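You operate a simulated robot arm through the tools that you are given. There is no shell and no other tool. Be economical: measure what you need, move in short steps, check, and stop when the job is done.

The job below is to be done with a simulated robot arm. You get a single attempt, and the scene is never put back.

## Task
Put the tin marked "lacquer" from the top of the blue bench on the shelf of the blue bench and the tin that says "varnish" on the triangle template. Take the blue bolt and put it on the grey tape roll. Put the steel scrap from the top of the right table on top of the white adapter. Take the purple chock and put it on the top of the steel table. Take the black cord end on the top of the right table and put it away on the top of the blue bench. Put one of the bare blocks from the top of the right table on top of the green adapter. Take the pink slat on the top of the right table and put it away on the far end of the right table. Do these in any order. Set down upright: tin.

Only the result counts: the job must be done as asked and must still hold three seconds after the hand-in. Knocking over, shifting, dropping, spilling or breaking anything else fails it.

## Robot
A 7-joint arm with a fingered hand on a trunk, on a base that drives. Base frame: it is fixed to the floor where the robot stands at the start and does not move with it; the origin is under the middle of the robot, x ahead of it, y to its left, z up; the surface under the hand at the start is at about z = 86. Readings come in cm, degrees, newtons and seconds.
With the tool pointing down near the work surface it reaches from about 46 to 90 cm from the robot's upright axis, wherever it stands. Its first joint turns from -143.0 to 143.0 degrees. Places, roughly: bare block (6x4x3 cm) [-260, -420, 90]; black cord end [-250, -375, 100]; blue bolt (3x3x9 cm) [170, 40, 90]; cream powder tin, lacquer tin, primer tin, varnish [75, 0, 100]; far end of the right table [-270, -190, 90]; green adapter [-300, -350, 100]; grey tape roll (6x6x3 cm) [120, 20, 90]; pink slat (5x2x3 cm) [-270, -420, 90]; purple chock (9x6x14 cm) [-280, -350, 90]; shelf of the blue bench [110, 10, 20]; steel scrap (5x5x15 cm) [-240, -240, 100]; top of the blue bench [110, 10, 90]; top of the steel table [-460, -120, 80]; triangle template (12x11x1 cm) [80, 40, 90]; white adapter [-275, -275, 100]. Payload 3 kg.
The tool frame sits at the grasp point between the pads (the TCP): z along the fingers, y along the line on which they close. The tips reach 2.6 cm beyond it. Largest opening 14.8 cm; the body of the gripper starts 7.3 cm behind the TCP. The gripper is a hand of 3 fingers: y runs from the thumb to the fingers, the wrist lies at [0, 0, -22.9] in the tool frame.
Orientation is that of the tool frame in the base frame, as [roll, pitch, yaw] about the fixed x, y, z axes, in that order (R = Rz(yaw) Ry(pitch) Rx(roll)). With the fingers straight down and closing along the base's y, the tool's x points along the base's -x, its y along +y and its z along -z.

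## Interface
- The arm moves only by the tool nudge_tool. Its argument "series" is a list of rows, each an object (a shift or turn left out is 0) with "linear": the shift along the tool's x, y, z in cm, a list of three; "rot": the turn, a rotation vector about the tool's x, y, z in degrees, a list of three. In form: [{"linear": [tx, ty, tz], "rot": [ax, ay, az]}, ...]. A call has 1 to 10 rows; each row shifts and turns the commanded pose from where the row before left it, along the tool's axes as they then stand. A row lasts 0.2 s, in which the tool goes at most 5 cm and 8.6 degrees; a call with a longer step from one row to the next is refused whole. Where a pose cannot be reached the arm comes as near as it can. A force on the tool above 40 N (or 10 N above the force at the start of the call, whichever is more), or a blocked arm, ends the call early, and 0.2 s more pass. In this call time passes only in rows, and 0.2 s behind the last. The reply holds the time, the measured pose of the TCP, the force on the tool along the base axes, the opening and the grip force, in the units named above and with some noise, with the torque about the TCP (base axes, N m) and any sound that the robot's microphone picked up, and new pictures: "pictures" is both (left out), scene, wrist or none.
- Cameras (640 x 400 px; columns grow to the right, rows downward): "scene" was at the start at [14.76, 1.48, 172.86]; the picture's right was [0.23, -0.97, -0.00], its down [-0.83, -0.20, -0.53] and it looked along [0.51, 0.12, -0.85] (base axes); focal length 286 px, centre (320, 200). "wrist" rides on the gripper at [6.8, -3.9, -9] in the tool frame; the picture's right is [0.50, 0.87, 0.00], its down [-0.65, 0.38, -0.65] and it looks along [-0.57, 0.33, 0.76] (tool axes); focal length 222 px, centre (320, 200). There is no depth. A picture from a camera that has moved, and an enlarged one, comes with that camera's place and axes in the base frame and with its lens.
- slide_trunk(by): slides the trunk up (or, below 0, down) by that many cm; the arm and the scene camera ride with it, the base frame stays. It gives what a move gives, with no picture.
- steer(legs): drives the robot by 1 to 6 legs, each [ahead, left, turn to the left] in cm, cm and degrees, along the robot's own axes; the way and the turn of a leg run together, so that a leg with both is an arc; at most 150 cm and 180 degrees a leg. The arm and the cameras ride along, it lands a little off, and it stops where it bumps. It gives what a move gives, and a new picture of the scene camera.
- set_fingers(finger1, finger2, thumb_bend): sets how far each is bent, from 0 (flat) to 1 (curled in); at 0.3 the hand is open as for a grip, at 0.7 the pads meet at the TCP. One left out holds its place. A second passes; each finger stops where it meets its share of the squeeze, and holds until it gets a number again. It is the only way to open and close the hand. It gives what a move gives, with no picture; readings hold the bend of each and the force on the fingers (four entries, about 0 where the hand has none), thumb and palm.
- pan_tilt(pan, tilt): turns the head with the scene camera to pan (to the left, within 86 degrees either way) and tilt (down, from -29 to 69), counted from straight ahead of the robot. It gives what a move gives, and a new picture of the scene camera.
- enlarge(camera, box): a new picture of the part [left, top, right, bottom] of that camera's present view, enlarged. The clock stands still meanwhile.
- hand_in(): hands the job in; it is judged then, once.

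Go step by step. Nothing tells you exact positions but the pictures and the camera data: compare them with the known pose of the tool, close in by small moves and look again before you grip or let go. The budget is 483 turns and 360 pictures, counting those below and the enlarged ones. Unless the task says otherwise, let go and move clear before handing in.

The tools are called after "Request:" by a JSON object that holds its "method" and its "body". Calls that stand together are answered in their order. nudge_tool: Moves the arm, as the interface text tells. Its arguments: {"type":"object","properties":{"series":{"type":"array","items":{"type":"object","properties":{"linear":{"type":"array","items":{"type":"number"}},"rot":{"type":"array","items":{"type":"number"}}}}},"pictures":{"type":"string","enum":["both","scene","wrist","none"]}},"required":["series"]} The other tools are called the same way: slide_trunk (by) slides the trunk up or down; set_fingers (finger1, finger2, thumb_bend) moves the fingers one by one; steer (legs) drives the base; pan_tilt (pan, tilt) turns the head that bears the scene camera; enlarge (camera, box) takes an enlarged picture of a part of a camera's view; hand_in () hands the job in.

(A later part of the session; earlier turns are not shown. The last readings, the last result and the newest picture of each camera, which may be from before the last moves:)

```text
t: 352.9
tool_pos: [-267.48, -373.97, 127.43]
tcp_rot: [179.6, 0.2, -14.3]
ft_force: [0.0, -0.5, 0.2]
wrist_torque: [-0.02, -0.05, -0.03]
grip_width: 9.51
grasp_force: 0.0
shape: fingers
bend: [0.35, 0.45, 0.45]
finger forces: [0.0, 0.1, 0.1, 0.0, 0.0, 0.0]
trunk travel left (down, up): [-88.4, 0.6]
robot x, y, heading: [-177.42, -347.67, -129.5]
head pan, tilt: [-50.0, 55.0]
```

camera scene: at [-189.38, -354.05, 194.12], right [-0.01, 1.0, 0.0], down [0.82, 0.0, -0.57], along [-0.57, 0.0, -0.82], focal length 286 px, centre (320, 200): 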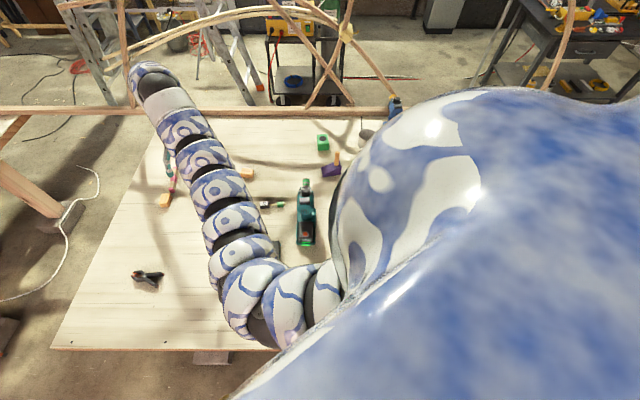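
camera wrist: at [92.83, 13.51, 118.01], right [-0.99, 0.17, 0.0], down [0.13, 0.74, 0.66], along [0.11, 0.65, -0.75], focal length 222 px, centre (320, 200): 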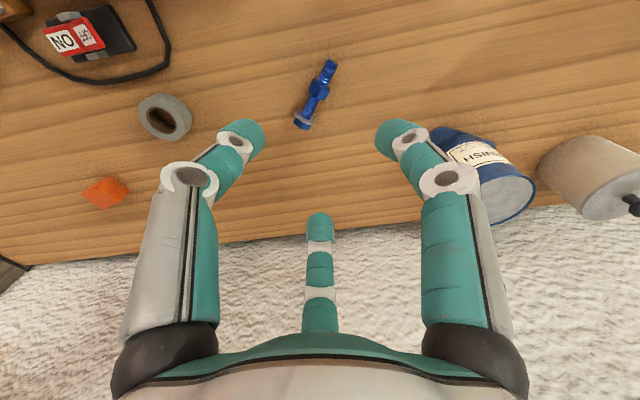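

Request:
{"method": "nudge_tool", "body": {"series": [{"linear": [-3.03, -2.9, 0]}, {"linear": [-3.03, -2.9, 0]}, {"linear": [-3.03, -2.9, 0]}, {"linear": [-3.03, -2.9, 0]}, {"linear": [-3.03, -2.9, 0]}, {"linear": [-3.03, -2.9, 0]}, {"linear": [-3.03, -2.9, 0]}], "pictures": "wrist"}}

```text
t: 354.5
tool_pos: [-283.01, -349.18, 127.82]
tcp_rot: [179.6, 0.5, -14.2]
ft_force: [-0.8, -1.2, 0.1]
wrist_torque: [0.02, -0.03, 0.0]
grip_width: 9.51
grasp_force: 0.0
shape: fingers
bend: [0.35, 0.45, 0.45]
finger forces: [0.0, 0.0, 0.1, 0.0, 0.0, 0.0]
trunk travel left (down, up): [-88.4, 0.6]
robot x, y, heading: [-177.37, -347.72, -129.5]
head pan, tilt: [-50.0, 55.0]
camera wrist: at [-275.53, -346.95, 136.77], right [0.27, -0.96, 0.0], down [-0.72, -0.2, 0.66], along [-0.64, -0.18, -0.75], focal length 222 px, centre (320, 200)
```

wrist: 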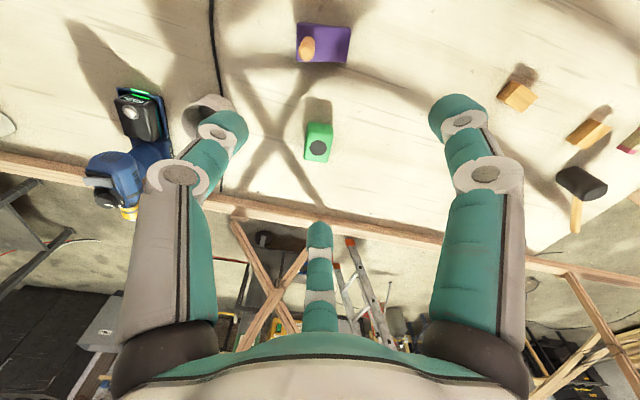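

Request:
{"method": "enlarge", "body": {"camera": "wrist", "box": [250, 0, 390, 175]}}

```text
2.29 times, centred on (320, 88) of wrist
camera zoom: at [-275.53, -346.95, 136.77], right [0.27, -0.96, 0.0], down [-0.72, -0.2, 0.66], along [-0.64, -0.18, -0.75], focal length 508 px, centre (320, 457)
```

zoom: 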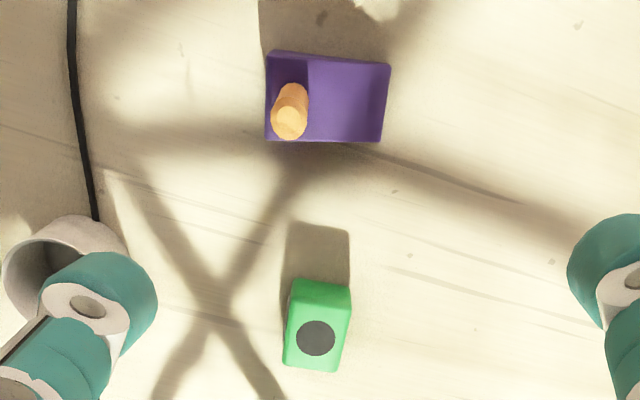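

The arm reaches here tool-down. The chock has a vertical peg handle at about (-280.7,-346.5); I'll grasp it by the peg.

Request:
{"method": "nudge_tool", "body": {"series": [{"linear": [1.57, -3.18, 0]}], "pictures": "none"}}

Request:
{"method": "slide_trunk", "body": {"by": -22}}

Request:
{"method": "enlarge", "body": {"camera": "wrist", "box": [200, 40, 440, 190]}}

```text
t: 354.9
tool_pos: [-280.62, -345.95, 127.59]
tcp_rot: [179.7, 0.2, -14.5]
ft_force: [-1.0, 0.1, 0.5]
wrist_torque: [0.0, 0.03, 0.01]
grip_width: 9.55
grasp_force: 0.1
shape: fingers
bend: [0.35, 0.45, 0.45]
finger forces: [0.0, 0.1, 0.0, 0.1, 0.0, 0.0]
trunk travel left (down, up): [-88.4, 0.6]
robot x, y, heading: [-177.38, -347.55, -129.9]
head pan, tilt: [-50.0, 55.0]
```

```text
t: 357.2
tool_pos: [-280.57, -346.4, 105.61]
tcp_rot: [179.7, 0.3, -14.2]
ft_force: [0.1, 0.6, 0.1]
wrist_torque: [-0.01, 0.02, 0.01]
grip_width: 9.55
grasp_force: 0.0
shape: fingers
bend: [0.35, 0.45, 0.45]
finger forces: [0.0, 0.0, 0.0, 0.0, 0.0, 0.0]
trunk travel left (down, up): [-66.4, 22.6]
robot x, y, heading: [-177.37, -347.57, -129.5]
head pan, tilt: [-50.0, 55.0]
```

```text
2.67 times, centred on (320, 115) of wrist
camera zoom: at [-273.11, -344.29, 114.58], right [0.27, -0.96, 0.0], down [-0.72, -0.2, 0.66], along [-0.63, -0.18, -0.75], focal length 592 px, centre (320, 427)
```

zoom: 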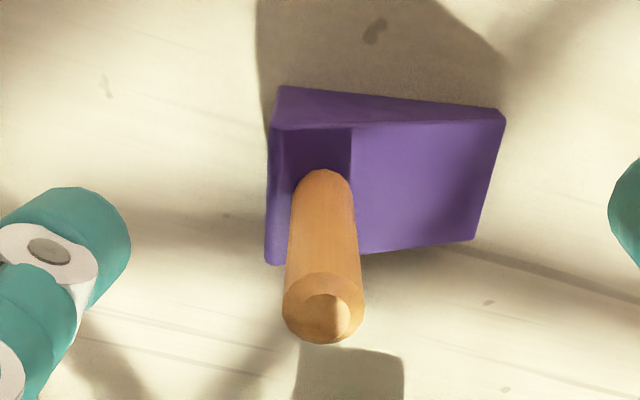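

Request:
{"method": "slide_trunk", "body": {"by": -8}}

Request:
{"method": "set_fingers", "body": {"finger1": 0.85, "finger2": 0.85, "thumb_bend": 0.85}}

Request:
{"method": "slide_trunk", "body": {"by": 3}}

Request:
{"method": "enlarge", "body": {"camera": "wrist", "box": [160, 60, 480, 260]}}

```text
t: 358.4
tool_pos: [-280.61, -346.46, 97.69]
tcp_rot: [179.7, 0.3, -14.3]
ft_force: [1.1, 0.7, 0.4]
wrist_torque: [-0.01, 0.0, -0.05]
grip_width: 9.52
grasp_force: 0.0
shape: fingers
bend: [0.35, 0.45, 0.45]
finger forces: [0.0, 0.0, 0.0, 0.0, 0.1, 0.0]
trunk travel left (down, up): [-58.4, 30.6]
robot x, y, heading: [-177.49, -347.62, -130.0]
head pan, tilt: [-50.0, 55.0]
```

```text
t: 359.4
tool_pos: [-280.67, -346.54, 97.64]
tcp_rot: [179.7, 0.3, -14.4]
ft_force: [-0.5, 1.0, 2.9]
wrist_torque: [-0.19, -0.13, -0.01]
grip_width: 1.58
grasp_force: 18.9
shape: fingers
bend: [0.59, 0.73, 0.75]
finger forces: [11.7, 10.9, 0.1, 0.1, 15.3, 0.1]
trunk travel left (down, up): [-58.4, 30.6]
robot x, y, heading: [-176.83, -347.77, -129.4]
head pan, tilt: [-50.0, 55.0]
```

```text
t: 360.1
tool_pos: [-280.56, -346.47, 100.51]
tcp_rot: [179.8, 0.3, -14.3]
ft_force: [0.2, 0.6, -1.7]
wrist_torque: [0.02, 0.01, 0.04]
grip_width: 1.58
grasp_force: 4.2
shape: fingers
bend: [0.59, 0.74, 0.77]
finger forces: [8.8, 0.0, 0.1, 0.1, 0.0, 0.0]
trunk travel left (down, up): [-61.4, 27.6]
robot x, y, heading: [-177.25, -347.56, -129.7]
head pan, tilt: [-50.0, 55.0]
```

```text
2.00 times, centred on (320, 160) of wrist
camera zoom: at [-273.14, -344.28, 109.52], right [0.27, -0.96, 0.0], down [-0.72, -0.2, 0.66], along [-0.63, -0.18, -0.75], focal length 444 px, centre (320, 280)
```

zoom: 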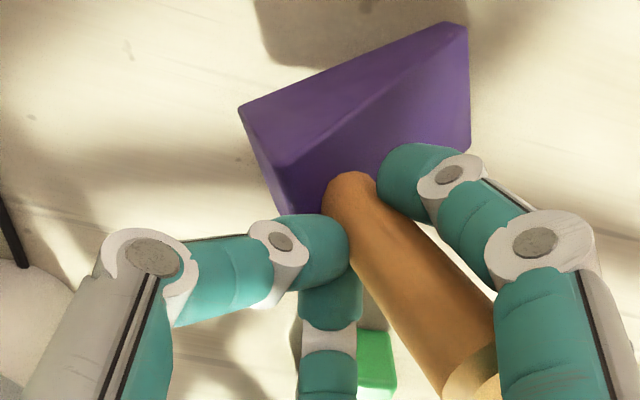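

Request:
{"method": "slide_trunk", "body": {"by": -3}}

Request:
{"method": "set_fingers", "body": {"finger1": 0.42, "finger2": 0.42, "thumb_bend": 0.42}}

Request:
{"method": "enlarge", "body": {"camera": "wrist", "box": [160, 60, 480, 260]}}

```text
t: 360.9
tool_pos: [-280.67, -346.39, 97.61]
tcp_rot: [179.6, 0.3, -14.3]
ft_force: [-0.6, 0.3, 3.2]
wrist_torque: [-0.15, -0.15, -0.02]
grip_width: 1.5
grasp_force: 14.4
shape: fingers
bend: [0.59, 0.74, 0.77]
finger forces: [10.7, 0.1, 0.0, 0.0, 18.0, 0.0]
trunk travel left (down, up): [-58.4, 30.6]
robot x, y, heading: [-177.36, -347.35, -129.7]
head pan, tilt: [-50.0, 55.0]
```

```text
t: 361.9
tool_pos: [-280.59, -346.39, 97.58]
tcp_rot: [179.6, 0.3, -14.3]
ft_force: [0.3, 0.6, 0.3]
wrist_torque: [0.03, -0.02, 0.02]
grip_width: 8.79
grasp_force: 0.0
shape: fingers
bend: [0.42, 0.42, 0.42]
finger forces: [0.0, 0.0, 0.0, 0.0, 0.1, 0.0]
trunk travel left (down, up): [-58.4, 30.6]
robot x, y, heading: [-177.0, -347.94, -129.9]
head pan, tilt: [-50.0, 55.0]
```

```text
2.00 times, centred on (320, 160) of wrist
camera zoom: at [-273.12, -344.29, 106.57], right [0.27, -0.96, 0.0], down [-0.72, -0.2, 0.66], along [-0.63, -0.18, -0.75], focal length 444 px, centre (320, 280)
```

zoom: 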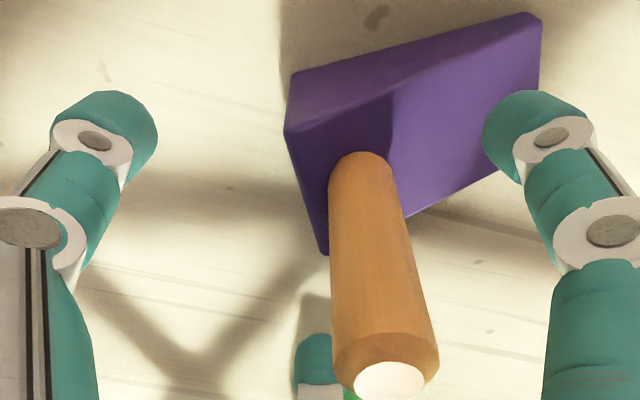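

Request:
{"method": "nudge_tool", "body": {"series": [{"linear": [0.7, 1.3, 0.6]}], "pictures": "none"}}

Request:
{"method": "set_fingers", "body": {"finger1": 0.56, "finger2": 0.56, "thumb_bend": 0.56}}

Request:
{"method": "set_fingers", "body": {"finger1": 0.7, "finger2": 0.7, "thumb_bend": 0.7}}

Request:
{"method": "enlarge", "body": {"camera": "wrist", "box": [160, 60, 480, 260]}}

```text
t: 362.3
tool_pos: [-280.19, -347.73, 96.94]
tcp_rot: [179.7, 0.3, -14.3]
ft_force: [-0.1, -0.3, 0.7]
wrist_torque: [-0.01, -0.01, 0.03]
grip_width: 8.81
grasp_force: 0.1
shape: fingers
bend: [0.42, 0.42, 0.42]
finger forces: [0.0, 0.1, 0.0, 0.0, 0.0, 0.0]
trunk travel left (down, up): [-58.4, 30.6]
robot x, y, heading: [-177.21, -347.57, -129.7]
head pan, tilt: [-50.0, 55.0]
```

```text
t: 363.3
tool_pos: [-280.17, -347.88, 96.99]
tcp_rot: [179.8, 0.3, -14.3]
ft_force: [-0.2, -0.8, -0.4]
wrist_torque: [-0.03, 0.01, -0.02]
grip_width: 4.29
grasp_force: 0.1
shape: fingers
bend: [0.56, 0.56, 0.56]
finger forces: [0.0, 0.1, 0.0, 0.1, 0.0, 0.0]
trunk travel left (down, up): [-58.4, 30.6]
robot x, y, heading: [-177.26, -347.69, -129.9]
head pan, tilt: [-50.0, 55.0]
```

```text
t: 364.3
tool_pos: [-280.23, -347.79, 96.96]
tcp_rot: [179.7, 0.4, -14.4]
ft_force: [0.1, 0.5, -0.5]
wrist_torque: [0.0, 0.04, 0.01]
grip_width: 1.7
grasp_force: 7.9
shape: fingers
bend: [0.64, 0.67, 0.66]
finger forces: [6.1, 2.8, 0.1, 0.0, 6.3, 0.1]
trunk travel left (down, up): [-58.4, 30.6]
robot x, y, heading: [-177.3, -347.36, -129.9]
head pan, tilt: [-50.0, 55.0]
```

```text
2.00 times, centred on (320, 160) of wrist
camera zoom: at [-272.77, -345.58, 105.96], right [0.27, -0.96, 0.0], down [-0.72, -0.2, 0.66], along [-0.63, -0.18, -0.75], focal length 444 px, centre (320, 280)
```

zoom: 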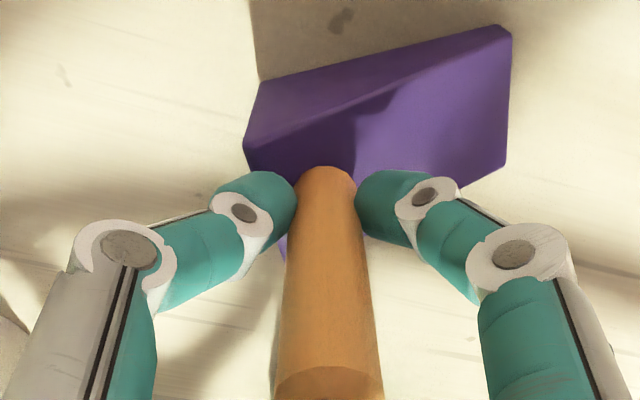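

Even grip now; I tighten further and lift a little.

Request:
{"method": "set_fingers", "body": {"finger1": 0.9, "finger2": 0.9, "thumb_bend": 0.9}}

Request:
{"method": "slide_trunk", "body": {"by": 3}}

Request:
{"method": "enlarge", "body": {"camera": "wrist", "box": [160, 60, 480, 260]}}

```text
t: 365.3
tool_pos: [-280.28, -347.69, 97.0]
tcp_rot: [179.7, 0.4, -14.3]
ft_force: [-0.7, 0.6, 4.1]
wrist_torque: [-0.19, -0.07, -0.01]
grip_width: 1.59
grasp_force: 22.9
shape: fingers
bend: [0.61, 0.65, 0.66]
finger forces: [14.1, 12.3, 0.1, 0.1, 19.7, 0.0]
trunk travel left (down, up): [-58.4, 30.6]
robot x, y, heading: [-176.86, -347.96, -129.6]
head pan, tilt: [-50.0, 55.0]
```

```text
t: 366.1
tool_pos: [-280.22, -347.64, 99.87]
tcp_rot: [179.8, 0.2, -14.3]
ft_force: [1.0, 0.5, -2.0]
wrist_torque: [0.03, 0.02, -0.04]
grip_width: 1.62
grasp_force: 21.3
shape: fingers
bend: [0.61, 0.65, 0.74]
finger forces: [12.7, 11.3, 0.0, 0.1, 18.2, 0.0]
trunk travel left (down, up): [-61.4, 27.6]
robot x, y, heading: [-176.88, -347.43, -129.9]
head pan, tilt: [-50.0, 55.0]
```

```text
2.00 times, centred on (320, 160) of wrist
camera zoom: at [-272.78, -345.58, 108.93], right [0.27, -0.96, 0.0], down [-0.72, -0.2, 0.66], along [-0.63, -0.18, -0.75], focal length 444 px, centre (320, 280)
```

zoom: 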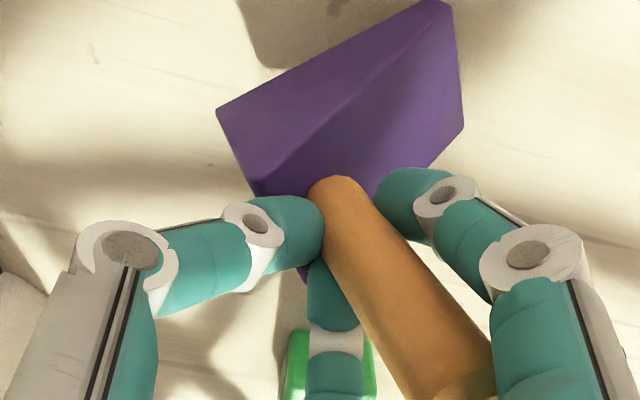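

Request:
{"method": "slide_trunk", "body": {"by": 27}}

Request:
{"method": "steer", "body": {"legs": [[-36.6, 43.7, 0], [-114.9, -96.4, 0], [-71.2, -59.8, 0], [83.6, -99.6, 0], [0, 0, 25]]}}

Request:
{"method": "pan_tilt", "body": {"pan": -62, "tilt": 38}}

```text
t: 368.8
tool_pos: [-280.37, -347.76, 127.02]
tcp_rot: [179.7, 0.3, -14.2]
ft_force: [-0.1, 0.0, -2.1]
wrist_torque: [0.0, 0.0, 0.03]
grip_width: 1.62
grasp_force: 21.0
shape: fingers
bend: [0.61, 0.65, 0.74]
finger forces: [12.7, 11.5, 0.0, 0.1, 18.0, 0.1]
trunk travel left (down, up): [-88.4, 0.6]
robot x, y, heading: [-176.77, -347.65, -129.9]
head pan, tilt: [-50.0, 55.0]
```

```text
t: 391.0
tool_pos: [-342.75, -147.22, 127.04]
tcp_rot: [179.8, 0.3, 10.9]
ft_force: [-0.1, -0.3, -0.6]
wrist_torque: [0.04, 0.02, 0.02]
grip_width: 1.59
grasp_force: 20.6
shape: fingers
bend: [0.61, 0.65, 0.74]
finger forces: [12.3, 11.4, 0.1, 0.0, 17.2, 0.0]
trunk travel left (down, up): [-88.4, 0.6]
robot x, y, heading: [-249.3, -103.09, -104.4]
head pan, tilt: [-50.0, 55.0]
camera scene: at [-257.88, -113.98, 194.12], right [-0.43, 0.9, 0.0], down [0.74, 0.35, -0.57], along [-0.52, -0.25, -0.82], focal length 286 px, centre (320, 200)
```

scene: 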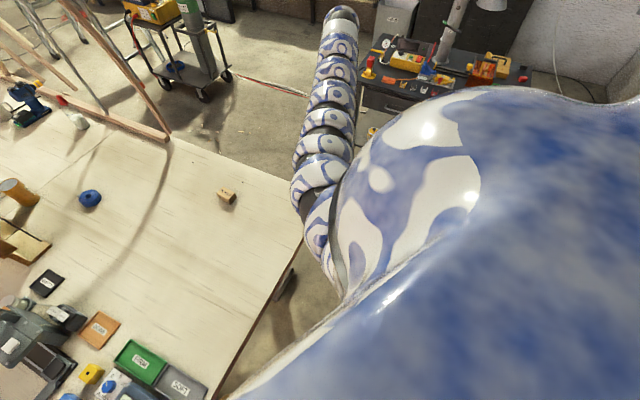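

```text
t: 391.8
tool_pos: [-342.72, -147.17, 126.81]
tcp_rot: [179.8, 0.3, 10.9]
ft_force: [0.2, 0.7, -1.4]
wrist_torque: [0.0, 0.0, -0.02]
grip_width: 1.6
grasp_force: 20.7
shape: fingers
bend: [0.61, 0.65, 0.74]
finger forces: [12.4, 11.4, 0.0, 0.0, 17.3, 0.0]
trunk travel left (down, up): [-88.4, 0.6]
robot x, y, heading: [-249.74, -103.19, -104.3]
head pan, tilt: [-62.0, 38.0]
camera scene: at [-259.79, -112.83, 196.48], right [-0.24, 0.97, 0.0], down [0.6, 0.15, -0.79], along [-0.77, -0.19, -0.62], focal length 286 px, centre (320, 200)
```

scene: 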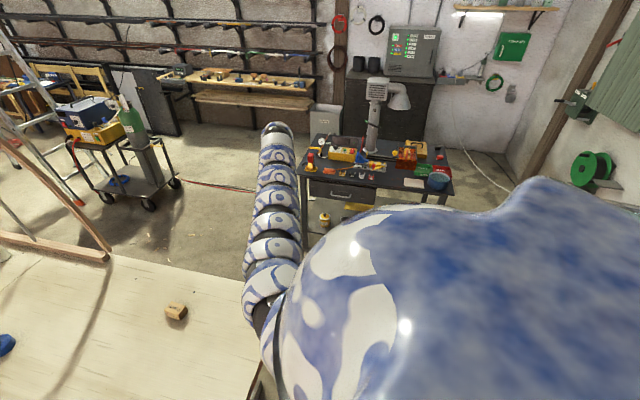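

Request:
{"method": "enlarge", "body": {"camera": "scene", "box": [280, 80, 480, 210]}}

```text
3.08 times, centred on (380, 145) of scene
camera zoom: at [-259.79, -112.83, 196.48], right [-0.24, 0.97, 0.0], down [0.6, 0.15, -0.79], along [-0.77, -0.19, -0.62], focal length 881 px, centre (135, 369)
```

zoom: 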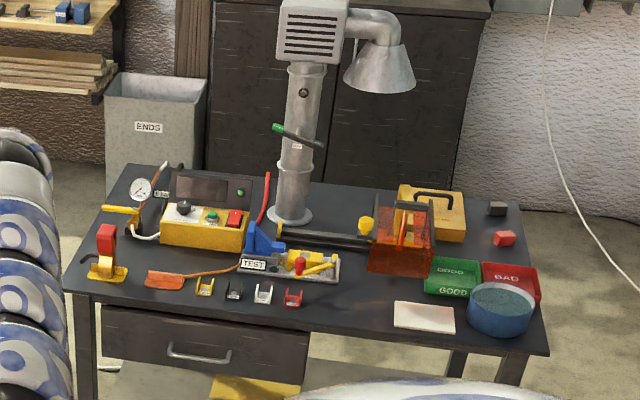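

Free spot on the steel table: about (-440,-105) between the clips and the white pad. I drive there with the chock held high.

Request:
{"method": "steer", "body": {"legs": [[0, 0, -20.7], [45.1, -78.7, 0]]}}

Request:
{"method": "enlarge", "body": {"camera": "wrist", "box": [0, 0, 640, 400]}}

```text
t: 397.6
tool_pos: [-441.76, -101.76, 126.95]
tcp_rot: [179.7, 0.3, -10.0]
ft_force: [-0.8, -0.9, -1.1]
wrist_torque: [0.01, -0.02, -0.03]
grip_width: 1.57
grasp_force: 20.7
shape: fingers
bend: [0.61, 0.65, 0.74]
finger forces: [12.4, 11.3, 0.0, 0.1, 17.2, 0.0]
trunk travel left (down, up): [-88.4, 0.6]
robot x, y, heading: [-338.31, -94.01, -125.5]
head pan, tilt: [-62.0, 38.0]
camera scene: at [-352.02, -99.57, 196.48], right [0.13, 0.99, 0.0], down [0.61, -0.08, -0.79], along [-0.78, 0.1, -0.62], focal length 286 px, centre (320, 200)
```

scene: 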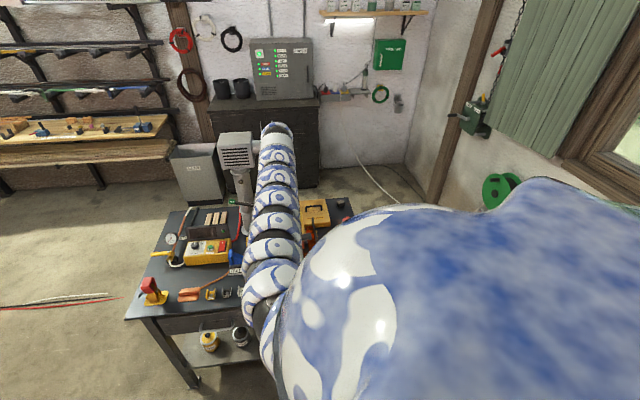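

```text
1.00 times, centred on (320, 200) of wrist (not enlarged: the box is as wide or as high as the picture)
camera zoom: at [-434.38, -99.04, 135.93], right [0.34, -0.94, 0.0], down [-0.71, -0.26, 0.66], along [-0.62, -0.23, -0.75], focal length 222 px, centre (320, 200)
```

zoom: 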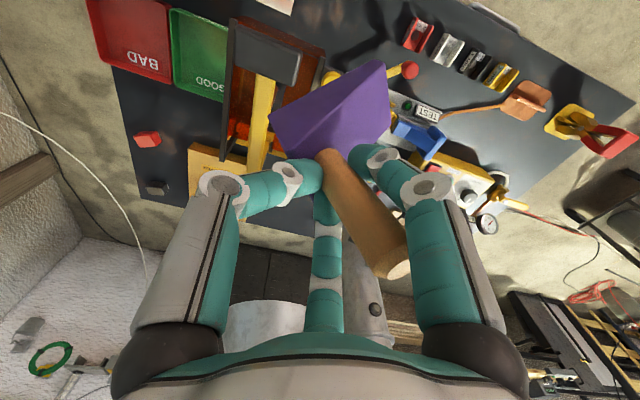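

Request:
{"method": "steer", "body": {"legs": [[2.8, 6.7, 0]]}}

Request:
{"method": "slide_trunk", "body": {"by": -28}}

Request:
{"method": "enlarge", "body": {"camera": "wrist", "box": [120, 0, 520, 250]}}

```text
t: 398.7
tool_pos: [-437.78, -108.0, 127.1]
tcp_rot: [179.8, 0.2, -10.1]
ft_force: [-0.4, -0.3, -1.4]
wrist_torque: [0.01, 0.04, 0.01]
grip_width: 1.58
grasp_force: 20.1
shape: fingers
bend: [0.61, 0.65, 0.74]
finger forces: [12.4, 11.4, 0.0, 0.0, 17.3, 0.0]
trunk travel left (down, up): [-88.4, 0.6]
robot x, y, heading: [-334.97, -100.01, -125.6]
head pan, tilt: [-62.0, 38.0]
camera scene: at [-348.02, -105.93, 196.49], right [0.13, 0.99, 0.0], down [0.61, -0.08, -0.79], along [-0.78, 0.1, -0.62], focal length 286 px, centre (320, 200)
```

scene: 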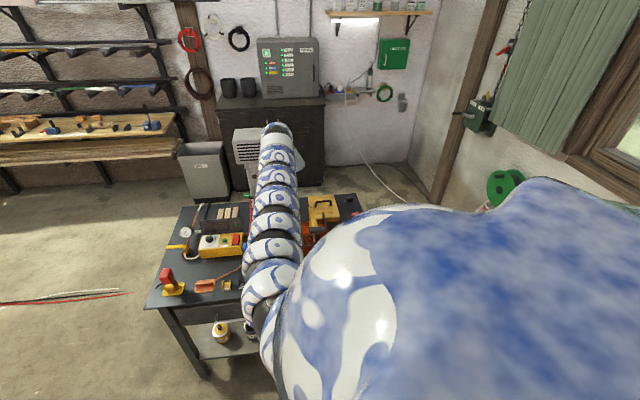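

```text
t: 401.5
tool_pos: [-437.72, -107.95, 99.05]
tcp_rot: [179.7, 0.4, -10.1]
ft_force: [-0.3, 0.2, -2.1]
wrist_torque: [0.03, 0.01, 0.02]
grip_width: 1.6
grasp_force: 20.7
shape: fingers
bend: [0.61, 0.65, 0.74]
finger forces: [12.5, 11.4, 0.0, 0.1, 17.4, 0.0]
trunk travel left (down, up): [-60.4, 28.6]
robot x, y, heading: [-334.84, -100.05, -125.4]
head pan, tilt: [-62.0, 38.0]
```

```text
1.60 times, centred on (320, 125) of wrist
camera zoom: at [-430.5, -105.16, 107.97], right [0.34, -0.94, 0.0], down [-0.71, -0.25, 0.66], along [-0.62, -0.23, -0.75], focal length 355 px, centre (320, 320)
```

zoom: 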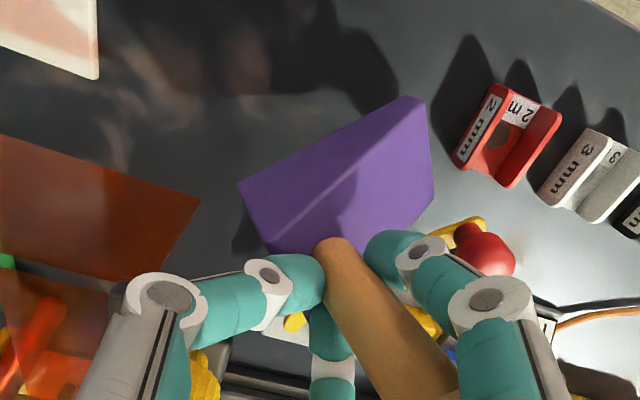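

Request:
{"method": "nudge_tool", "body": {"series": [{"linear": [1.65, 0.72, 0]}], "pictures": "none"}}

Request:
{"method": "slide_trunk", "body": {"by": -4}}

Request:
{"method": "slide_trunk", "body": {"by": -1.5}}

Request:
{"method": "slide_trunk", "body": {"by": -1}}

```text
t: 401.9
tool_pos: [-436.25, -108.75, 98.72]
tcp_rot: [179.8, 0.2, -10.2]
ft_force: [-0.5, -0.5, -1.2]
wrist_torque: [-0.01, 0.02, -0.05]
grip_width: 1.57
grasp_force: 20.6
shape: fingers
bend: [0.61, 0.65, 0.74]
finger forces: [12.9, 11.2, 0.0, 0.0, 17.5, 0.1]
trunk travel left (down, up): [-60.4, 28.6]
robot x, y, heading: [-334.59, -100.57, -125.4]
head pan, tilt: [-62.0, 38.0]
```

```text
t: 402.7
tool_pos: [-436.33, -108.77, 94.94]
tcp_rot: [179.6, 0.3, -10.1]
ft_force: [-0.5, -0.1, -3.0]
wrist_torque: [0.0, 0.0, -0.04]
grip_width: 1.57
grasp_force: 20.9
shape: fingers
bend: [0.61, 0.65, 0.74]
finger forces: [12.8, 11.2, 0.1, 0.1, 17.6, 0.0]
trunk travel left (down, up): [-56.4, 32.6]
robot x, y, heading: [-334.87, -100.31, -125.3]
head pan, tilt: [-62.0, 38.0]
```

```text
t: 403.4
tool_pos: [-436.32, -108.78, 93.51]
tcp_rot: [179.7, 0.3, -10.1]
ft_force: [-0.4, 1.3, 4.1]
wrist_torque: [-0.27, -0.11, 0.04]
grip_width: 1.58
grasp_force: 21.1
shape: fingers
bend: [0.6, 0.65, 0.73]
finger forces: [14.3, 10.5, 0.0, 0.0, 18.9, 0.1]
trunk travel left (down, up): [-54.9, 34.1]
robot x, y, heading: [-334.75, -100.59, -125.6]
head pan, tilt: [-62.0, 38.0]
```

```text
t: 403.9
tool_pos: [-436.27, -108.8, 92.56]
tcp_rot: [179.8, 0.3, -10.1]
ft_force: [0.0, 3.0, 7.0]
wrist_torque: [-0.28, -0.12, 0.05]
grip_width: 1.58
grasp_force: 23.9
shape: fingers
bend: [0.6, 0.72, 0.73]
finger forces: [16.0, 10.9, 0.1, 0.0, 21.6, 0.0]
trunk travel left (down, up): [-53.9, 35.1]
robot x, y, heading: [-334.85, -100.38, -125.7]
head pan, tilt: [-62.0, 38.0]
```

Request:
{"method": "slide_trunk", "body": {"by": -1}}

Request:
{"method": "set_fingers", "body": {"finger1": 0.45, "finger2": 0.45, "thumb_bend": 0.45}}

Request:
{"method": "enlarge", "body": {"camera": "wrist", "box": [120, 0, 520, 250]}}

```text
t: 404.5
tool_pos: [-436.28, -108.66, 92.24]
tcp_rot: [179.6, 0.9, -10.1]
ft_force: [3.5, 2.1, 25.7]
wrist_torque: [-0.4, -0.24, -0.01]
grip_width: 1.66
grasp_force: 29.9
shape: fingers
bend: [0.59, 0.73, 0.75]
finger forces: [16.5, 21.1, 0.1, 0.0, 21.8, 0.0]
trunk travel left (down, up): [-52.9, 36.1]
robot x, y, heading: [-334.72, -100.06, -125.8]
head pan, tilt: [-62.0, 38.0]
stopped: the force on the tool passed its limit at 42 N (the readings are from after the stop); the commanded pose is now the measured one
```

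```text
t: 404.9
tool_pos: [-436.53, -109.25, 92.57]
tcp_rot: [179.3, 1.4, -10.0]
ft_force: [-0.9, -4.9, 38.4]
wrist_torque: [0.61, -0.47, 0.02]
grip_width: 6.45
grasp_force: 19.0
shape: fingers
bend: [0.45, 0.45, 0.5]
finger forces: [9.8, 0.0, 0.1, 0.0, 28.3, 0.0]
trunk travel left (down, up): [-52.9, 36.1]
robot x, y, heading: [-334.78, -100.0, -125.6]
head pan, tilt: [-62.0, 38.0]
stopped: the force on the tool passed its limit at 43 N (the readings are from after the stop); the commanded pose is now the measured one
```

```text
1.60 times, centred on (320, 125) of wrist
camera zoom: at [-429.06, -106.43, 101.46], right [0.34, -0.94, 0.0], down [-0.69, -0.25, 0.67], along [-0.63, -0.23, -0.74], focal length 355 px, centre (320, 320)
```

zoom: 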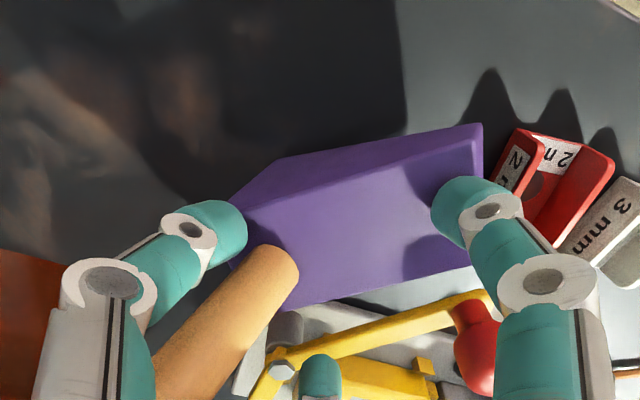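

Request:
{"method": "slide_trunk", "body": {"by": 1.5}}

Request:
{"method": "enlarge", "body": {"camera": "wrist", "box": [120, 0, 520, 250]}}

```text
t: 405.6
tool_pos: [-436.77, -109.05, 93.36]
tcp_rot: [179.5, 0.7, -10.0]
ft_force: [-0.1, -0.7, -0.3]
wrist_torque: [-0.02, -0.06, -0.01]
grip_width: 7.82
grasp_force: 0.1
shape: fingers
bend: [0.45, 0.45, 0.45]
finger forces: [0.1, 0.1, 0.0, 0.0, 0.2, 0.0]
trunk travel left (down, up): [-54.4, 34.6]
robot x, y, heading: [-334.75, -99.99, -125.6]
head pan, tilt: [-62.0, 38.0]
```

```text
1.60 times, centred on (320, 125) of wrist
camera zoom: at [-429.28, -106.21, 102.27], right [0.34, -0.94, 0.0], down [-0.7, -0.25, 0.67], along [-0.63, -0.23, -0.75], focal length 355 px, centre (320, 320)
```

zoom: 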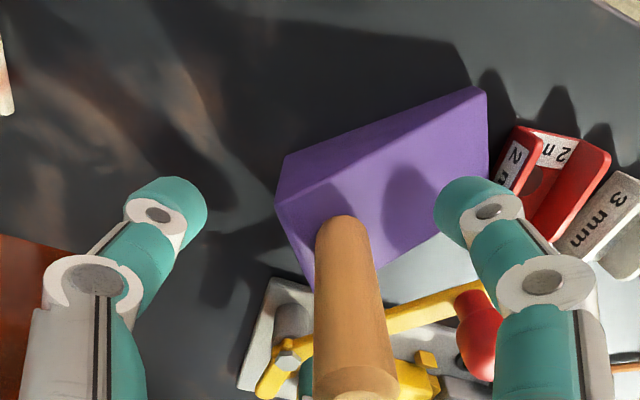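

Request:
{"method": "slide_trunk", "body": {"by": 30}}

Request:
{"method": "enlarge", "body": {"camera": "wrist", "box": [200, 0, 440, 130]}}

```text
t: 408.6
tool_pos: [-436.68, -109.02, 123.55]
tcp_rot: [179.5, 0.9, -10.0]
ft_force: [-0.2, 0.3, -0.4]
wrist_torque: [0.0, 0.02, 0.03]
grip_width: 7.81
grasp_force: 0.0
shape: fingers
bend: [0.45, 0.45, 0.45]
finger forces: [0.0, 0.0, 0.1, 0.1, 0.0, 0.1]
trunk travel left (down, up): [-84.4, 4.6]
robot x, y, heading: [-334.91, -100.27, -125.6]
head pan, tilt: [-62.0, 38.0]
```

```text
2.67 times, centred on (320, 65) of wrist
camera zoom: at [-429.28, -106.26, 132.41], right [0.34, -0.94, 0.0], down [-0.7, -0.25, 0.67], along [-0.63, -0.23, -0.74], focal length 592 px, centre (320, 560)
```

zoom: 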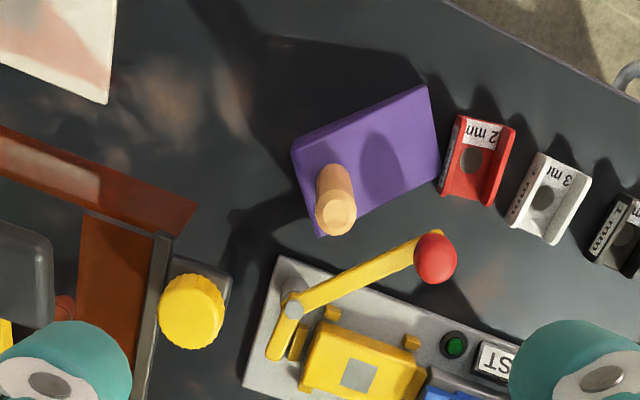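

Chock stands on the steel table. I return to the right table for a bare block and the green adapter.

Request:
{"method": "slide_trunk", "body": {"by": 4.4}}

Request:
{"method": "steer", "body": {"legs": [[-61.3, 88.3, 0], [-61.3, 88.3, 0], [115.9, 82.9, 0], [115.9, 82.9, 0], [33.2, -46.3, -4.4]]}}

Request:
{"method": "enlarge", "body": {"camera": "wrist", "box": [0, 0, 640, 400]}}

```text
t: 409.4
tool_pos: [-436.73, -109.09, 128.02]
tcp_rot: [179.4, 1.0, -10.1]
ft_force: [-0.2, 0.1, -0.2]
wrist_torque: [0.02, 0.0, 0.0]
grip_width: 7.81
grasp_force: 0.1
shape: fingers
bend: [0.45, 0.45, 0.45]
finger forces: [0.0, 0.1, 0.0, 0.0, 0.0, 0.1]
trunk travel left (down, up): [-88.8, 0.2]
robot x, y, heading: [-335.17, -100.18, -125.8]
head pan, tilt: [-62.0, 38.0]
```

```text
t: 436.4
tool_pos: [-277.85, -387.24, 127.8]
tcp_rot: [179.3, 0.8, -15.6]
ft_force: [-0.1, -0.5, -0.2]
wrist_torque: [0.02, 0.03, -0.02]
grip_width: 7.83
grasp_force: 0.0
shape: fingers
bend: [0.45, 0.45, 0.45]
finger forces: [0.0, 0.0, 0.0, 0.1, 0.0, 0.0]
trunk travel left (down, up): [-88.8, 0.2]
robot x, y, heading: [-175.63, -388.43, -131.0]
head pan, tilt: [-62.0, 38.0]
camera scene: at [-189.35, -392.46, 196.93], right [0.23, 0.97, 0.0], down [0.6, -0.14, -0.79], along [-0.77, 0.18, -0.62], focal length 286 px, centre (320, 200)
```

scene: 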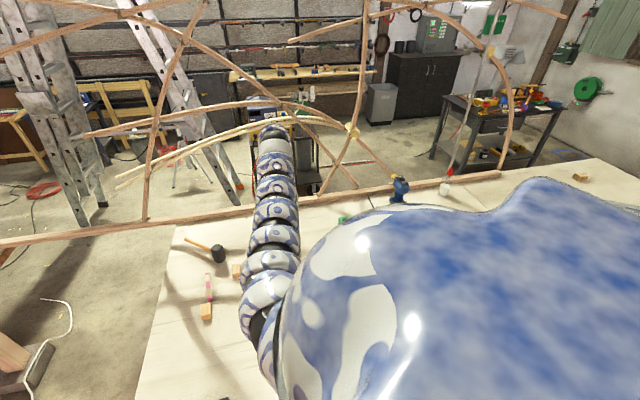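

```text
1.00 times, centred on (320, 200) of wrist (not enlarged: the box is as wide or as high as the picture)
camera zoom: at [-270.17, -385.22, 136.77], right [0.25, -0.97, 0.0], down [-0.72, -0.19, 0.67], along [-0.65, -0.17, -0.74], focal length 222 px, centre (320, 200)
```

zoom: 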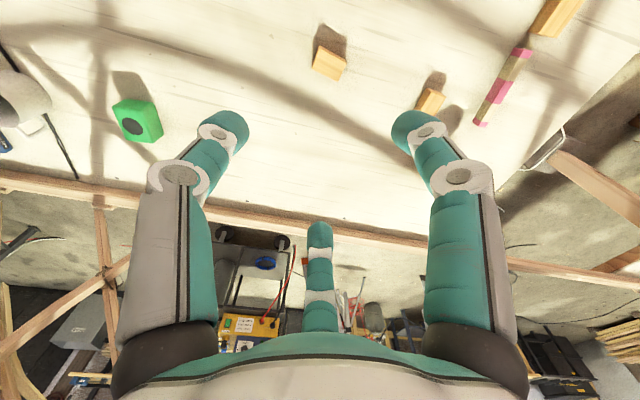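

Request:
{"method": "enlarge", "body": {"camera": "wrist", "box": [290, 0, 590, 140]}}

```text
2.13 times, centred on (440, 70) of wrist
camera zoom: at [-270.17, -385.22, 136.77], right [0.25, -0.97, 0.0], down [-0.72, -0.19, 0.67], along [-0.65, -0.17, -0.74], focal length 474 px, centre (64, 477)
```

zoom: 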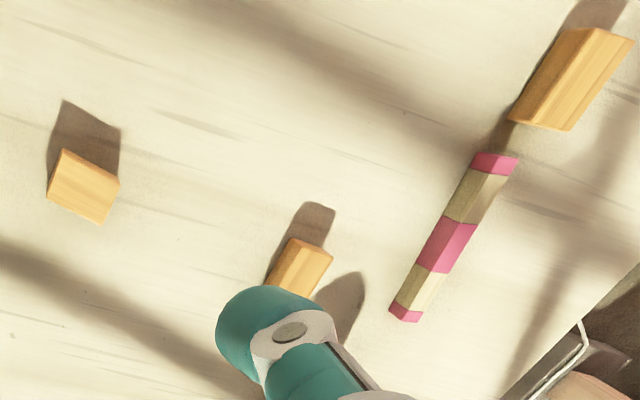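

Request:
{"method": "nudge_tool", "body": {"series": [{"linear": [-3.85, 1.08, 0]}, {"linear": [-3.85, 1.08, 0]}, {"linear": [-3.85, 1.08, 0]}, {"linear": [-3.85, 1.08, 0]}, {"linear": [-3.85, 1.08, 0]}], "pictures": "none"}}

```text
t: 437.6
tool_pos: [-282.36, -387.31, 127.94]
tcp_rot: [179.4, 0.9, -15.6]
ft_force: [0.1, 0.7, -0.1]
wrist_torque: [-0.01, -0.01, -0.03]
grip_width: 7.84
grasp_force: 0.2
shape: fingers
bend: [0.45, 0.45, 0.45]
finger forces: [0.0, 0.0, 0.0, 0.0, 0.1, 0.1]
out of reach, approached as far as the arm can: row 2, 3, 4, 5
trunk travel left (down, up): [-88.8, 0.2]
robot x, y, heading: [-175.65, -388.2, -131.2]
head pan, tilt: [-62.0, 38.0]
```

Request:
{"method": "nudge_tool", "body": {"series": [{"linear": [2, -0.5, 0]}, {"rot": [0, 0, 8.3]}, {"rot": [0, 0, 8.3]}, {"rot": [0, 0, 8.3]}, {"rot": [0, 0, 8.3]}, {"rot": [0, 0, 8.3]}, {"rot": [0, 0, 8.3]}, {"rot": [0, 0, 8.3]}, {"rot": [0, 0, 8.3]}, {"rot": [0, 0, 8.0]}], "pictures": "none"}}

```text
t: 439.8
tool_pos: [-280.34, -387.6, 128.1]
tcp_rot: [178.9, -0.3, -90.0]
ft_force: [0.3, -0.7, -0.2]
wrist_torque: [0.01, -0.02, -0.01]
grip_width: 7.85
grasp_force: 0.1
shape: fingers
bend: [0.45, 0.45, 0.45]
finger forces: [0.0, 0.0, 0.0, 0.0, 0.0, 0.1]
trunk travel left (down, up): [-88.8, 0.2]
robot x, y, heading: [-175.69, -387.94, -130.9]
head pan, tilt: [-62.0, 38.0]
```

Request:
{"method": "nudge_tool", "body": {"series": [{"linear": [1.4, -3.2, 0], "rot": [1.1, -0.3, 0]}], "pictures": "none"}}

Request:
{"method": "slide_trunk", "body": {"by": -27}}

Request:
{"method": "enlarge", "body": {"camera": "wrist", "box": [0, 0, 640, 400]}}

```text
t: 440.1
tool_pos: [-276.94, -388.76, 128.08]
tcp_rot: [-179.9, 0.1, -90.2]
ft_force: [-0.4, 1.2, 0.5]
wrist_torque: [-0.03, -0.01, -0.02]
grip_width: 7.84
grasp_force: 0.1
shape: fingers
bend: [0.45, 0.45, 0.45]
finger forces: [0.0, 0.0, 0.1, 0.0, 0.0, 0.0]
trunk travel left (down, up): [-88.8, 0.2]
robot x, y, heading: [-175.6, -388.66, -131.1]
head pan, tilt: [-62.0, 38.0]
```

```text
t: 442.9
tool_pos: [-277.09, -388.91, 101.0]
tcp_rot: [-179.9, 0.0, -90.0]
ft_force: [0.1, 0.3, 0.5]
wrist_torque: [-0.02, 0.0, 0.0]
grip_width: 7.84
grasp_force: 0.1
shape: fingers
bend: [0.45, 0.45, 0.45]
finger forces: [0.0, 0.1, 0.0, 0.0, 0.0, 0.0]
trunk travel left (down, up): [-61.8, 27.2]
robot x, y, heading: [-175.23, -388.28, -131.1]
head pan, tilt: [-62.0, 38.0]
```

```text
1.00 times, centred on (320, 200) of wrist (not enlarged: the box is as wide or as high as the picture)
camera zoom: at [-273.19, -395.62, 110.02], right [-0.87, -0.5, 0.0], down [-0.38, 0.65, 0.65], along [-0.33, 0.57, -0.76], focal length 222 px, centre (320, 200)
```

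zoom: 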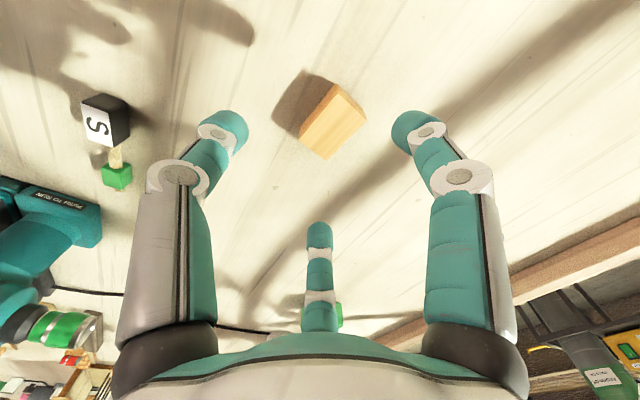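

Request:
{"method": "nudge_tool", "body": {"series": [{"linear": [0, 0.4, 0], "rot": [0, 0, 8.5]}], "pictures": "none"}}

Request:
{"method": "set_fingers", "body": {"finger1": 0.4, "finger2": 0.4, "thumb_bend": 0.4}}

Request:
{"method": "slide_trunk", "body": {"by": -11}}

Request:
{"method": "slide_trunk", "body": {"by": -1}}

Request:
{"method": "set_fingers", "body": {"finger1": 0.55, "finger2": 0.55, "thumb_bend": 0.6}}

Request:
{"method": "enlarge", "body": {"camera": "wrist", "box": [160, 60, 480, 260]}}

```text
t: 443.3
tool_pos: [-277.51, -389.02, 101.04]
tcp_rot: [179.9, 0.1, -98.4]
ft_force: [-0.7, 0.0, -0.3]
wrist_torque: [0.0, -0.02, -0.03]
grip_width: 7.85
grasp_force: 0.1
shape: fingers
bend: [0.45, 0.45, 0.45]
finger forces: [0.0, 0.0, 0.1, 0.0, 0.0, 0.0]
trunk travel left (down, up): [-61.8, 27.2]
robot x, y, heading: [-175.62, -388.22, -131.4]
head pan, tilt: [-62.0, 38.0]
```

```text
t: 444.3
tool_pos: [-277.48, -388.94, 100.88]
tcp_rot: [180.0, 0.0, -98.4]
ft_force: [-0.1, 0.5, -0.1]
wrist_torque: [-0.01, 0.01, 0.0]
grip_width: 9.45
grasp_force: 0.1
shape: fingers
bend: [0.4, 0.4, 0.4]
finger forces: [0.0, 0.0, 0.1, 0.0, 0.0, 0.0]
trunk travel left (down, up): [-61.8, 27.2]
robot x, y, heading: [-175.68, -388.3, -131.1]
head pan, tilt: [-62.0, 38.0]
```

```text
t: 445.6
tool_pos: [-277.71, -388.95, 91.1]
tcp_rot: [179.3, -0.2, -98.4]
ft_force: [-1.5, 1.9, 19.7]
wrist_torque: [0.17, -1.02, 0.13]
grip_width: 9.84
grasp_force: 10.1
shape: fingers
bend: [0.4, 0.4, 0.39]
finger forces: [0.1, 3.8, 0.1, 0.0, 16.2, 0.0]
trunk travel left (down, up): [-51.2, 37.8]
robot x, y, heading: [-175.74, -388.12, -131.1]
head pan, tilt: [-62.0, 38.0]
stopped: the force on the tool passed its limit at 48 N (the readings are from after the stop); the commanded pose is now the measured one
```

```text
t: 445.9
tool_pos: [-277.89, -388.94, 91.14]
tcp_rot: [178.8, -0.3, -98.5]
ft_force: [-0.7, 2.3, 17.0]
wrist_torque: [0.08, -1.03, 0.18]
grip_width: 9.97
grasp_force: 8.5
shape: fingers
bend: [0.4, 0.4, 0.38]
finger forces: [0.0, 2.2, 0.1, 0.1, 14.5, 0.1]
trunk travel left (down, up): [-50.9, 38.1]
robot x, y, heading: [-175.62, -388.41, -131.2]
head pan, tilt: [-62.0, 38.0]
stopped: the force on the tool passed its limit at 50 N (the readings are from after the stop); the commanded pose is now the measured one
```

```text
t: 446.4
tool_pos: [-278.02, -389.05, 91.34]
tcp_rot: [178.7, -0.4, -98.5]
ft_force: [0.0, 0.0, 18.2]
wrist_torque: [0.38, 0.06, -0.08]
grip_width: 3.96
grasp_force: 9.7
shape: fingers
bend: [0.55, 0.54, 0.6]
finger forces: [1.9, 13.4, 0.0, 0.0, 5.2, 0.0]
trunk travel left (down, up): [-50.9, 38.1]
robot x, y, heading: [-175.93, -388.04, -130.9]
head pan, tilt: [-62.0, 38.0]
stopped: the force on the tool passed its limit at 42 N (the readings are from after the stop); the commanded pose is now the measured one
```

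```text
2.00 times, centred on (320, 160) of wrist
camera zoom: at [-274.99, -396.21, 100.33], right [-0.93, -0.37, 0.02], down [-0.26, 0.71, 0.66], along [-0.26, 0.61, -0.75], focal length 444 px, centre (320, 280)
```

zoom: 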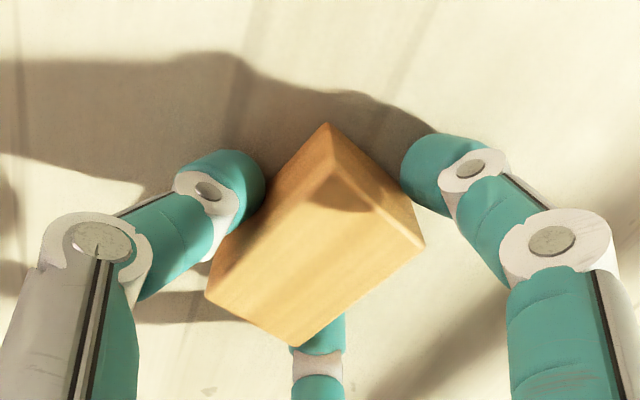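

Request:
{"method": "slide_trunk", "body": {"by": 0.8}}

Request:
{"method": "set_fingers", "body": {"finger1": 0.85, "finger2": 0.85, "thumb_bend": 0.85}}

Request:
{"method": "slide_trunk", "body": {"by": 3}}

Request:
{"method": "enlarge", "body": {"camera": "wrist", "box": [160, 60, 480, 260]}}

```text
t: 447.0
tool_pos: [-277.92, -389.05, 91.63]
tcp_rot: [179.1, -0.3, -98.5]
ft_force: [0.2, -0.3, -0.3]
wrist_torque: [-0.01, -0.01, 0.02]
grip_width: 3.87
grasp_force: 0.6
shape: fingers
bend: [0.55, 0.54, 0.6]
finger forces: [0.0, 0.5, 0.0, 0.0, 0.4, 0.0]
trunk travel left (down, up): [-51.7, 37.3]
robot x, y, heading: [-175.81, -388.22, -130.9]
head pan, tilt: [-62.0, 38.0]
```

```text
t: 448.0
tool_pos: [-277.97, -389.04, 91.72]
tcp_rot: [179.2, -0.4, -98.5]
ft_force: [0.2, -0.1, 1.2]
wrist_torque: [-0.03, 0.07, 0.03]
grip_width: 2.62
grasp_force: 21.8
shape: fingers
bend: [0.57, 0.53, 0.73]
finger forces: [10.4, 13.3, 0.0, 0.0, 19.7, 0.1]
trunk travel left (down, up): [-51.7, 37.3]
robot x, y, heading: [-175.8, -388.44, -131.0]
head pan, tilt: [-62.0, 38.0]
```

```text
t: 448.8
tool_pos: [-278.19, -388.96, 94.78]
tcp_rot: [179.1, -0.3, -98.5]
ft_force: [0.0, 0.6, -1.0]
wrist_torque: [-0.01, 0.01, 0.03]
grip_width: 2.65
grasp_force: 21.6
shape: fingers
bend: [0.57, 0.53, 0.73]
finger forces: [10.2, 13.4, 0.0, 0.0, 19.6, 0.0]
trunk travel left (down, up): [-54.7, 34.3]
robot x, y, heading: [-175.85, -388.7, -130.9]
head pan, tilt: [-62.0, 38.0]
```

```text
2.00 times, centred on (320, 160) of wrist
camera zoom: at [-275.06, -396.17, 103.75], right [-0.93, -0.37, 0.02], down [-0.27, 0.71, 0.66], along [-0.25, 0.61, -0.75], focal length 444 px, centre (320, 280)
```

zoom: 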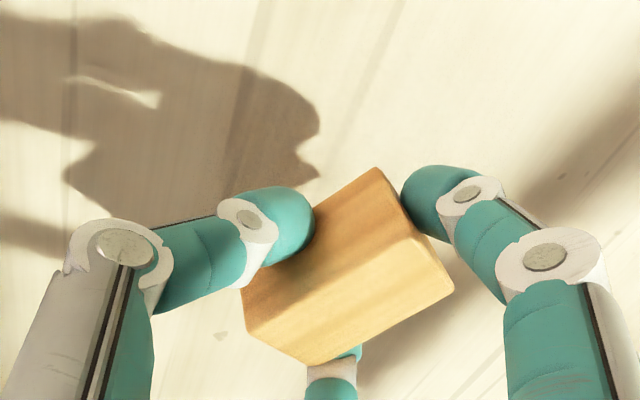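

Block gripped. I raise, move beside the green adapter, and tilt the tool forward 30° to extend the reach.

Request:
{"method": "slide_trunk", "body": {"by": 33}}

Request:
{"method": "steer", "body": {"legs": [[-24.9, -25.9, 0]]}}

Request:
{"method": "nudge_tool", "body": {"series": [{"rot": [-7.42, 1.11, 0]}, {"rot": [-7.42, 1.11, 0]}, {"rot": [-7.42, 1.11, 0]}, {"rot": [-7.42, 1.11, 0]}], "pictures": "none"}}

Request:
{"method": "nudge_tool", "body": {"series": [{"linear": [0.38, 2.57, 1.5]}, {"linear": [0.38, 2.57, 1.5]}, {"linear": [0.38, 2.57, 1.5]}, {"linear": [0.38, 2.57, 1.5]}], "pictures": "none"}}

```text
t: 452.0
tool_pos: [-278.09, -389.04, 127.8]
tcp_rot: [179.1, -0.4, -98.5]
ft_force: [-0.2, -0.1, -0.1]
wrist_torque: [-0.01, -0.02, 0.0]
grip_width: 2.63
grasp_force: 22.0
shape: fingers
bend: [0.57, 0.53, 0.73]
finger forces: [10.1, 13.6, 0.1, 0.1, 19.6, 0.0]
trunk travel left (down, up): [-87.7, 1.3]
robot x, y, heading: [-175.7, -388.4, -130.7]
head pan, tilt: [-62.0, 38.0]
```

```text
t: 454.3
tool_pos: [-281.34, -352.8, 127.78]
tcp_rot: [179.1, -0.5, -98.5]
ft_force: [-0.3, 0.0, -0.4]
wrist_torque: [-0.04, -0.01, -0.02]
grip_width: 2.63
grasp_force: 21.5
shape: fingers
bend: [0.57, 0.53, 0.73]
finger forces: [10.0, 13.5, 0.0, 0.0, 19.7, 0.0]
trunk travel left (down, up): [-87.7, 1.3]
robot x, y, heading: [-179.0, -352.61, -131.1]
head pan, tilt: [-62.0, 38.0]
camera scene: at [-192.5, -356.27, 195.8], right [0.23, 0.97, 0.0], down [0.6, -0.14, -0.79], along [-0.77, 0.18, -0.62], focal length 286 px, centre (320, 200)
```

scene: 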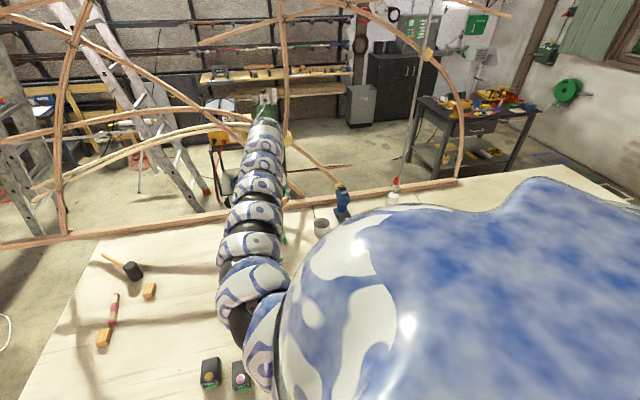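

```text
t: 455.5
tool_pos: [-286.72, -356.82, 147.75]
tcp_rot: [138.6, -19.6, -96.7]
ft_force: [-0.3, -0.3, -0.9]
wrist_torque: [0.02, -0.03, 0.0]
grip_width: 2.5
grasp_force: 20.8
shape: fingers
bend: [0.57, 0.53, 0.75]
finger forces: [8.6, 13.5, 0.0, 0.0, 19.4, 0.0]
trunk travel left (down, up): [-87.7, 1.3]
robot x, y, heading: [-178.61, -352.48, -130.9]
head pan, tilt: [-62.0, 38.0]
stopped in row 4: the arm was blocked; the commanded pose is now the measured one
```

```text
t: 456.5
tool_pos: [-298.43, -356.09, 150.18]
tcp_rot: [138.6, -19.5, -96.5]
ft_force: [0.1, -0.4, 0.1]
wrist_torque: [-0.03, 0.03, -0.01]
grip_width: 2.46
grasp_force: 20.4
shape: fingers
bend: [0.57, 0.53, 0.75]
finger forces: [8.6, 13.4, 0.0, 0.0, 19.3, 0.0]
trunk travel left (down, up): [-87.7, 1.3]
robot x, y, heading: [-178.76, -352.22, -130.8]
head pan, tilt: [-62.0, 38.0]
```

Request:
{"method": "nudge_tool", "body": {"series": [{"rot": [1.95, -5.25, -4.8]}, {"rot": [1.95, -5.25, -4.8]}, {"linear": [-3.36, -0.13, -0.49]}], "pictures": "wrist"}}

```text
t: 457.3
tool_pos: [-297.75, -352.4, 150.43]
tcp_rot: [142.2, -5.5, -95.9]
ft_force: [0.3, 0.0, -0.2]
wrist_torque: [-0.02, -0.01, 0.0]
grip_width: 2.42
grasp_force: 20.4
shape: fingers
bend: [0.57, 0.52, 0.75]
finger forces: [8.6, 14.0, 0.0, 0.0, 19.1, 0.0]
trunk travel left (down, up): [-87.7, 1.3]
robot x, y, heading: [-178.75, -352.26, -131.1]
head pan, tilt: [-62.0, 38.0]
camera wrist: at [-289.92, -359.5, 155.7], right [-0.73, -0.38, 0.58], down [0.18, 0.71, 0.68], along [-0.66, 0.6, -0.45], focal length 222 px, centre (320, 200)
```

wrist: 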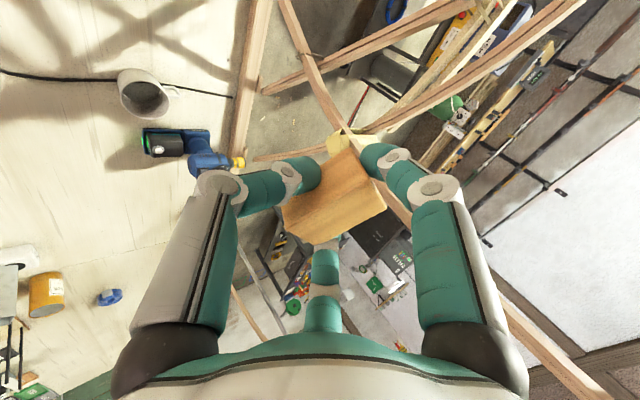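

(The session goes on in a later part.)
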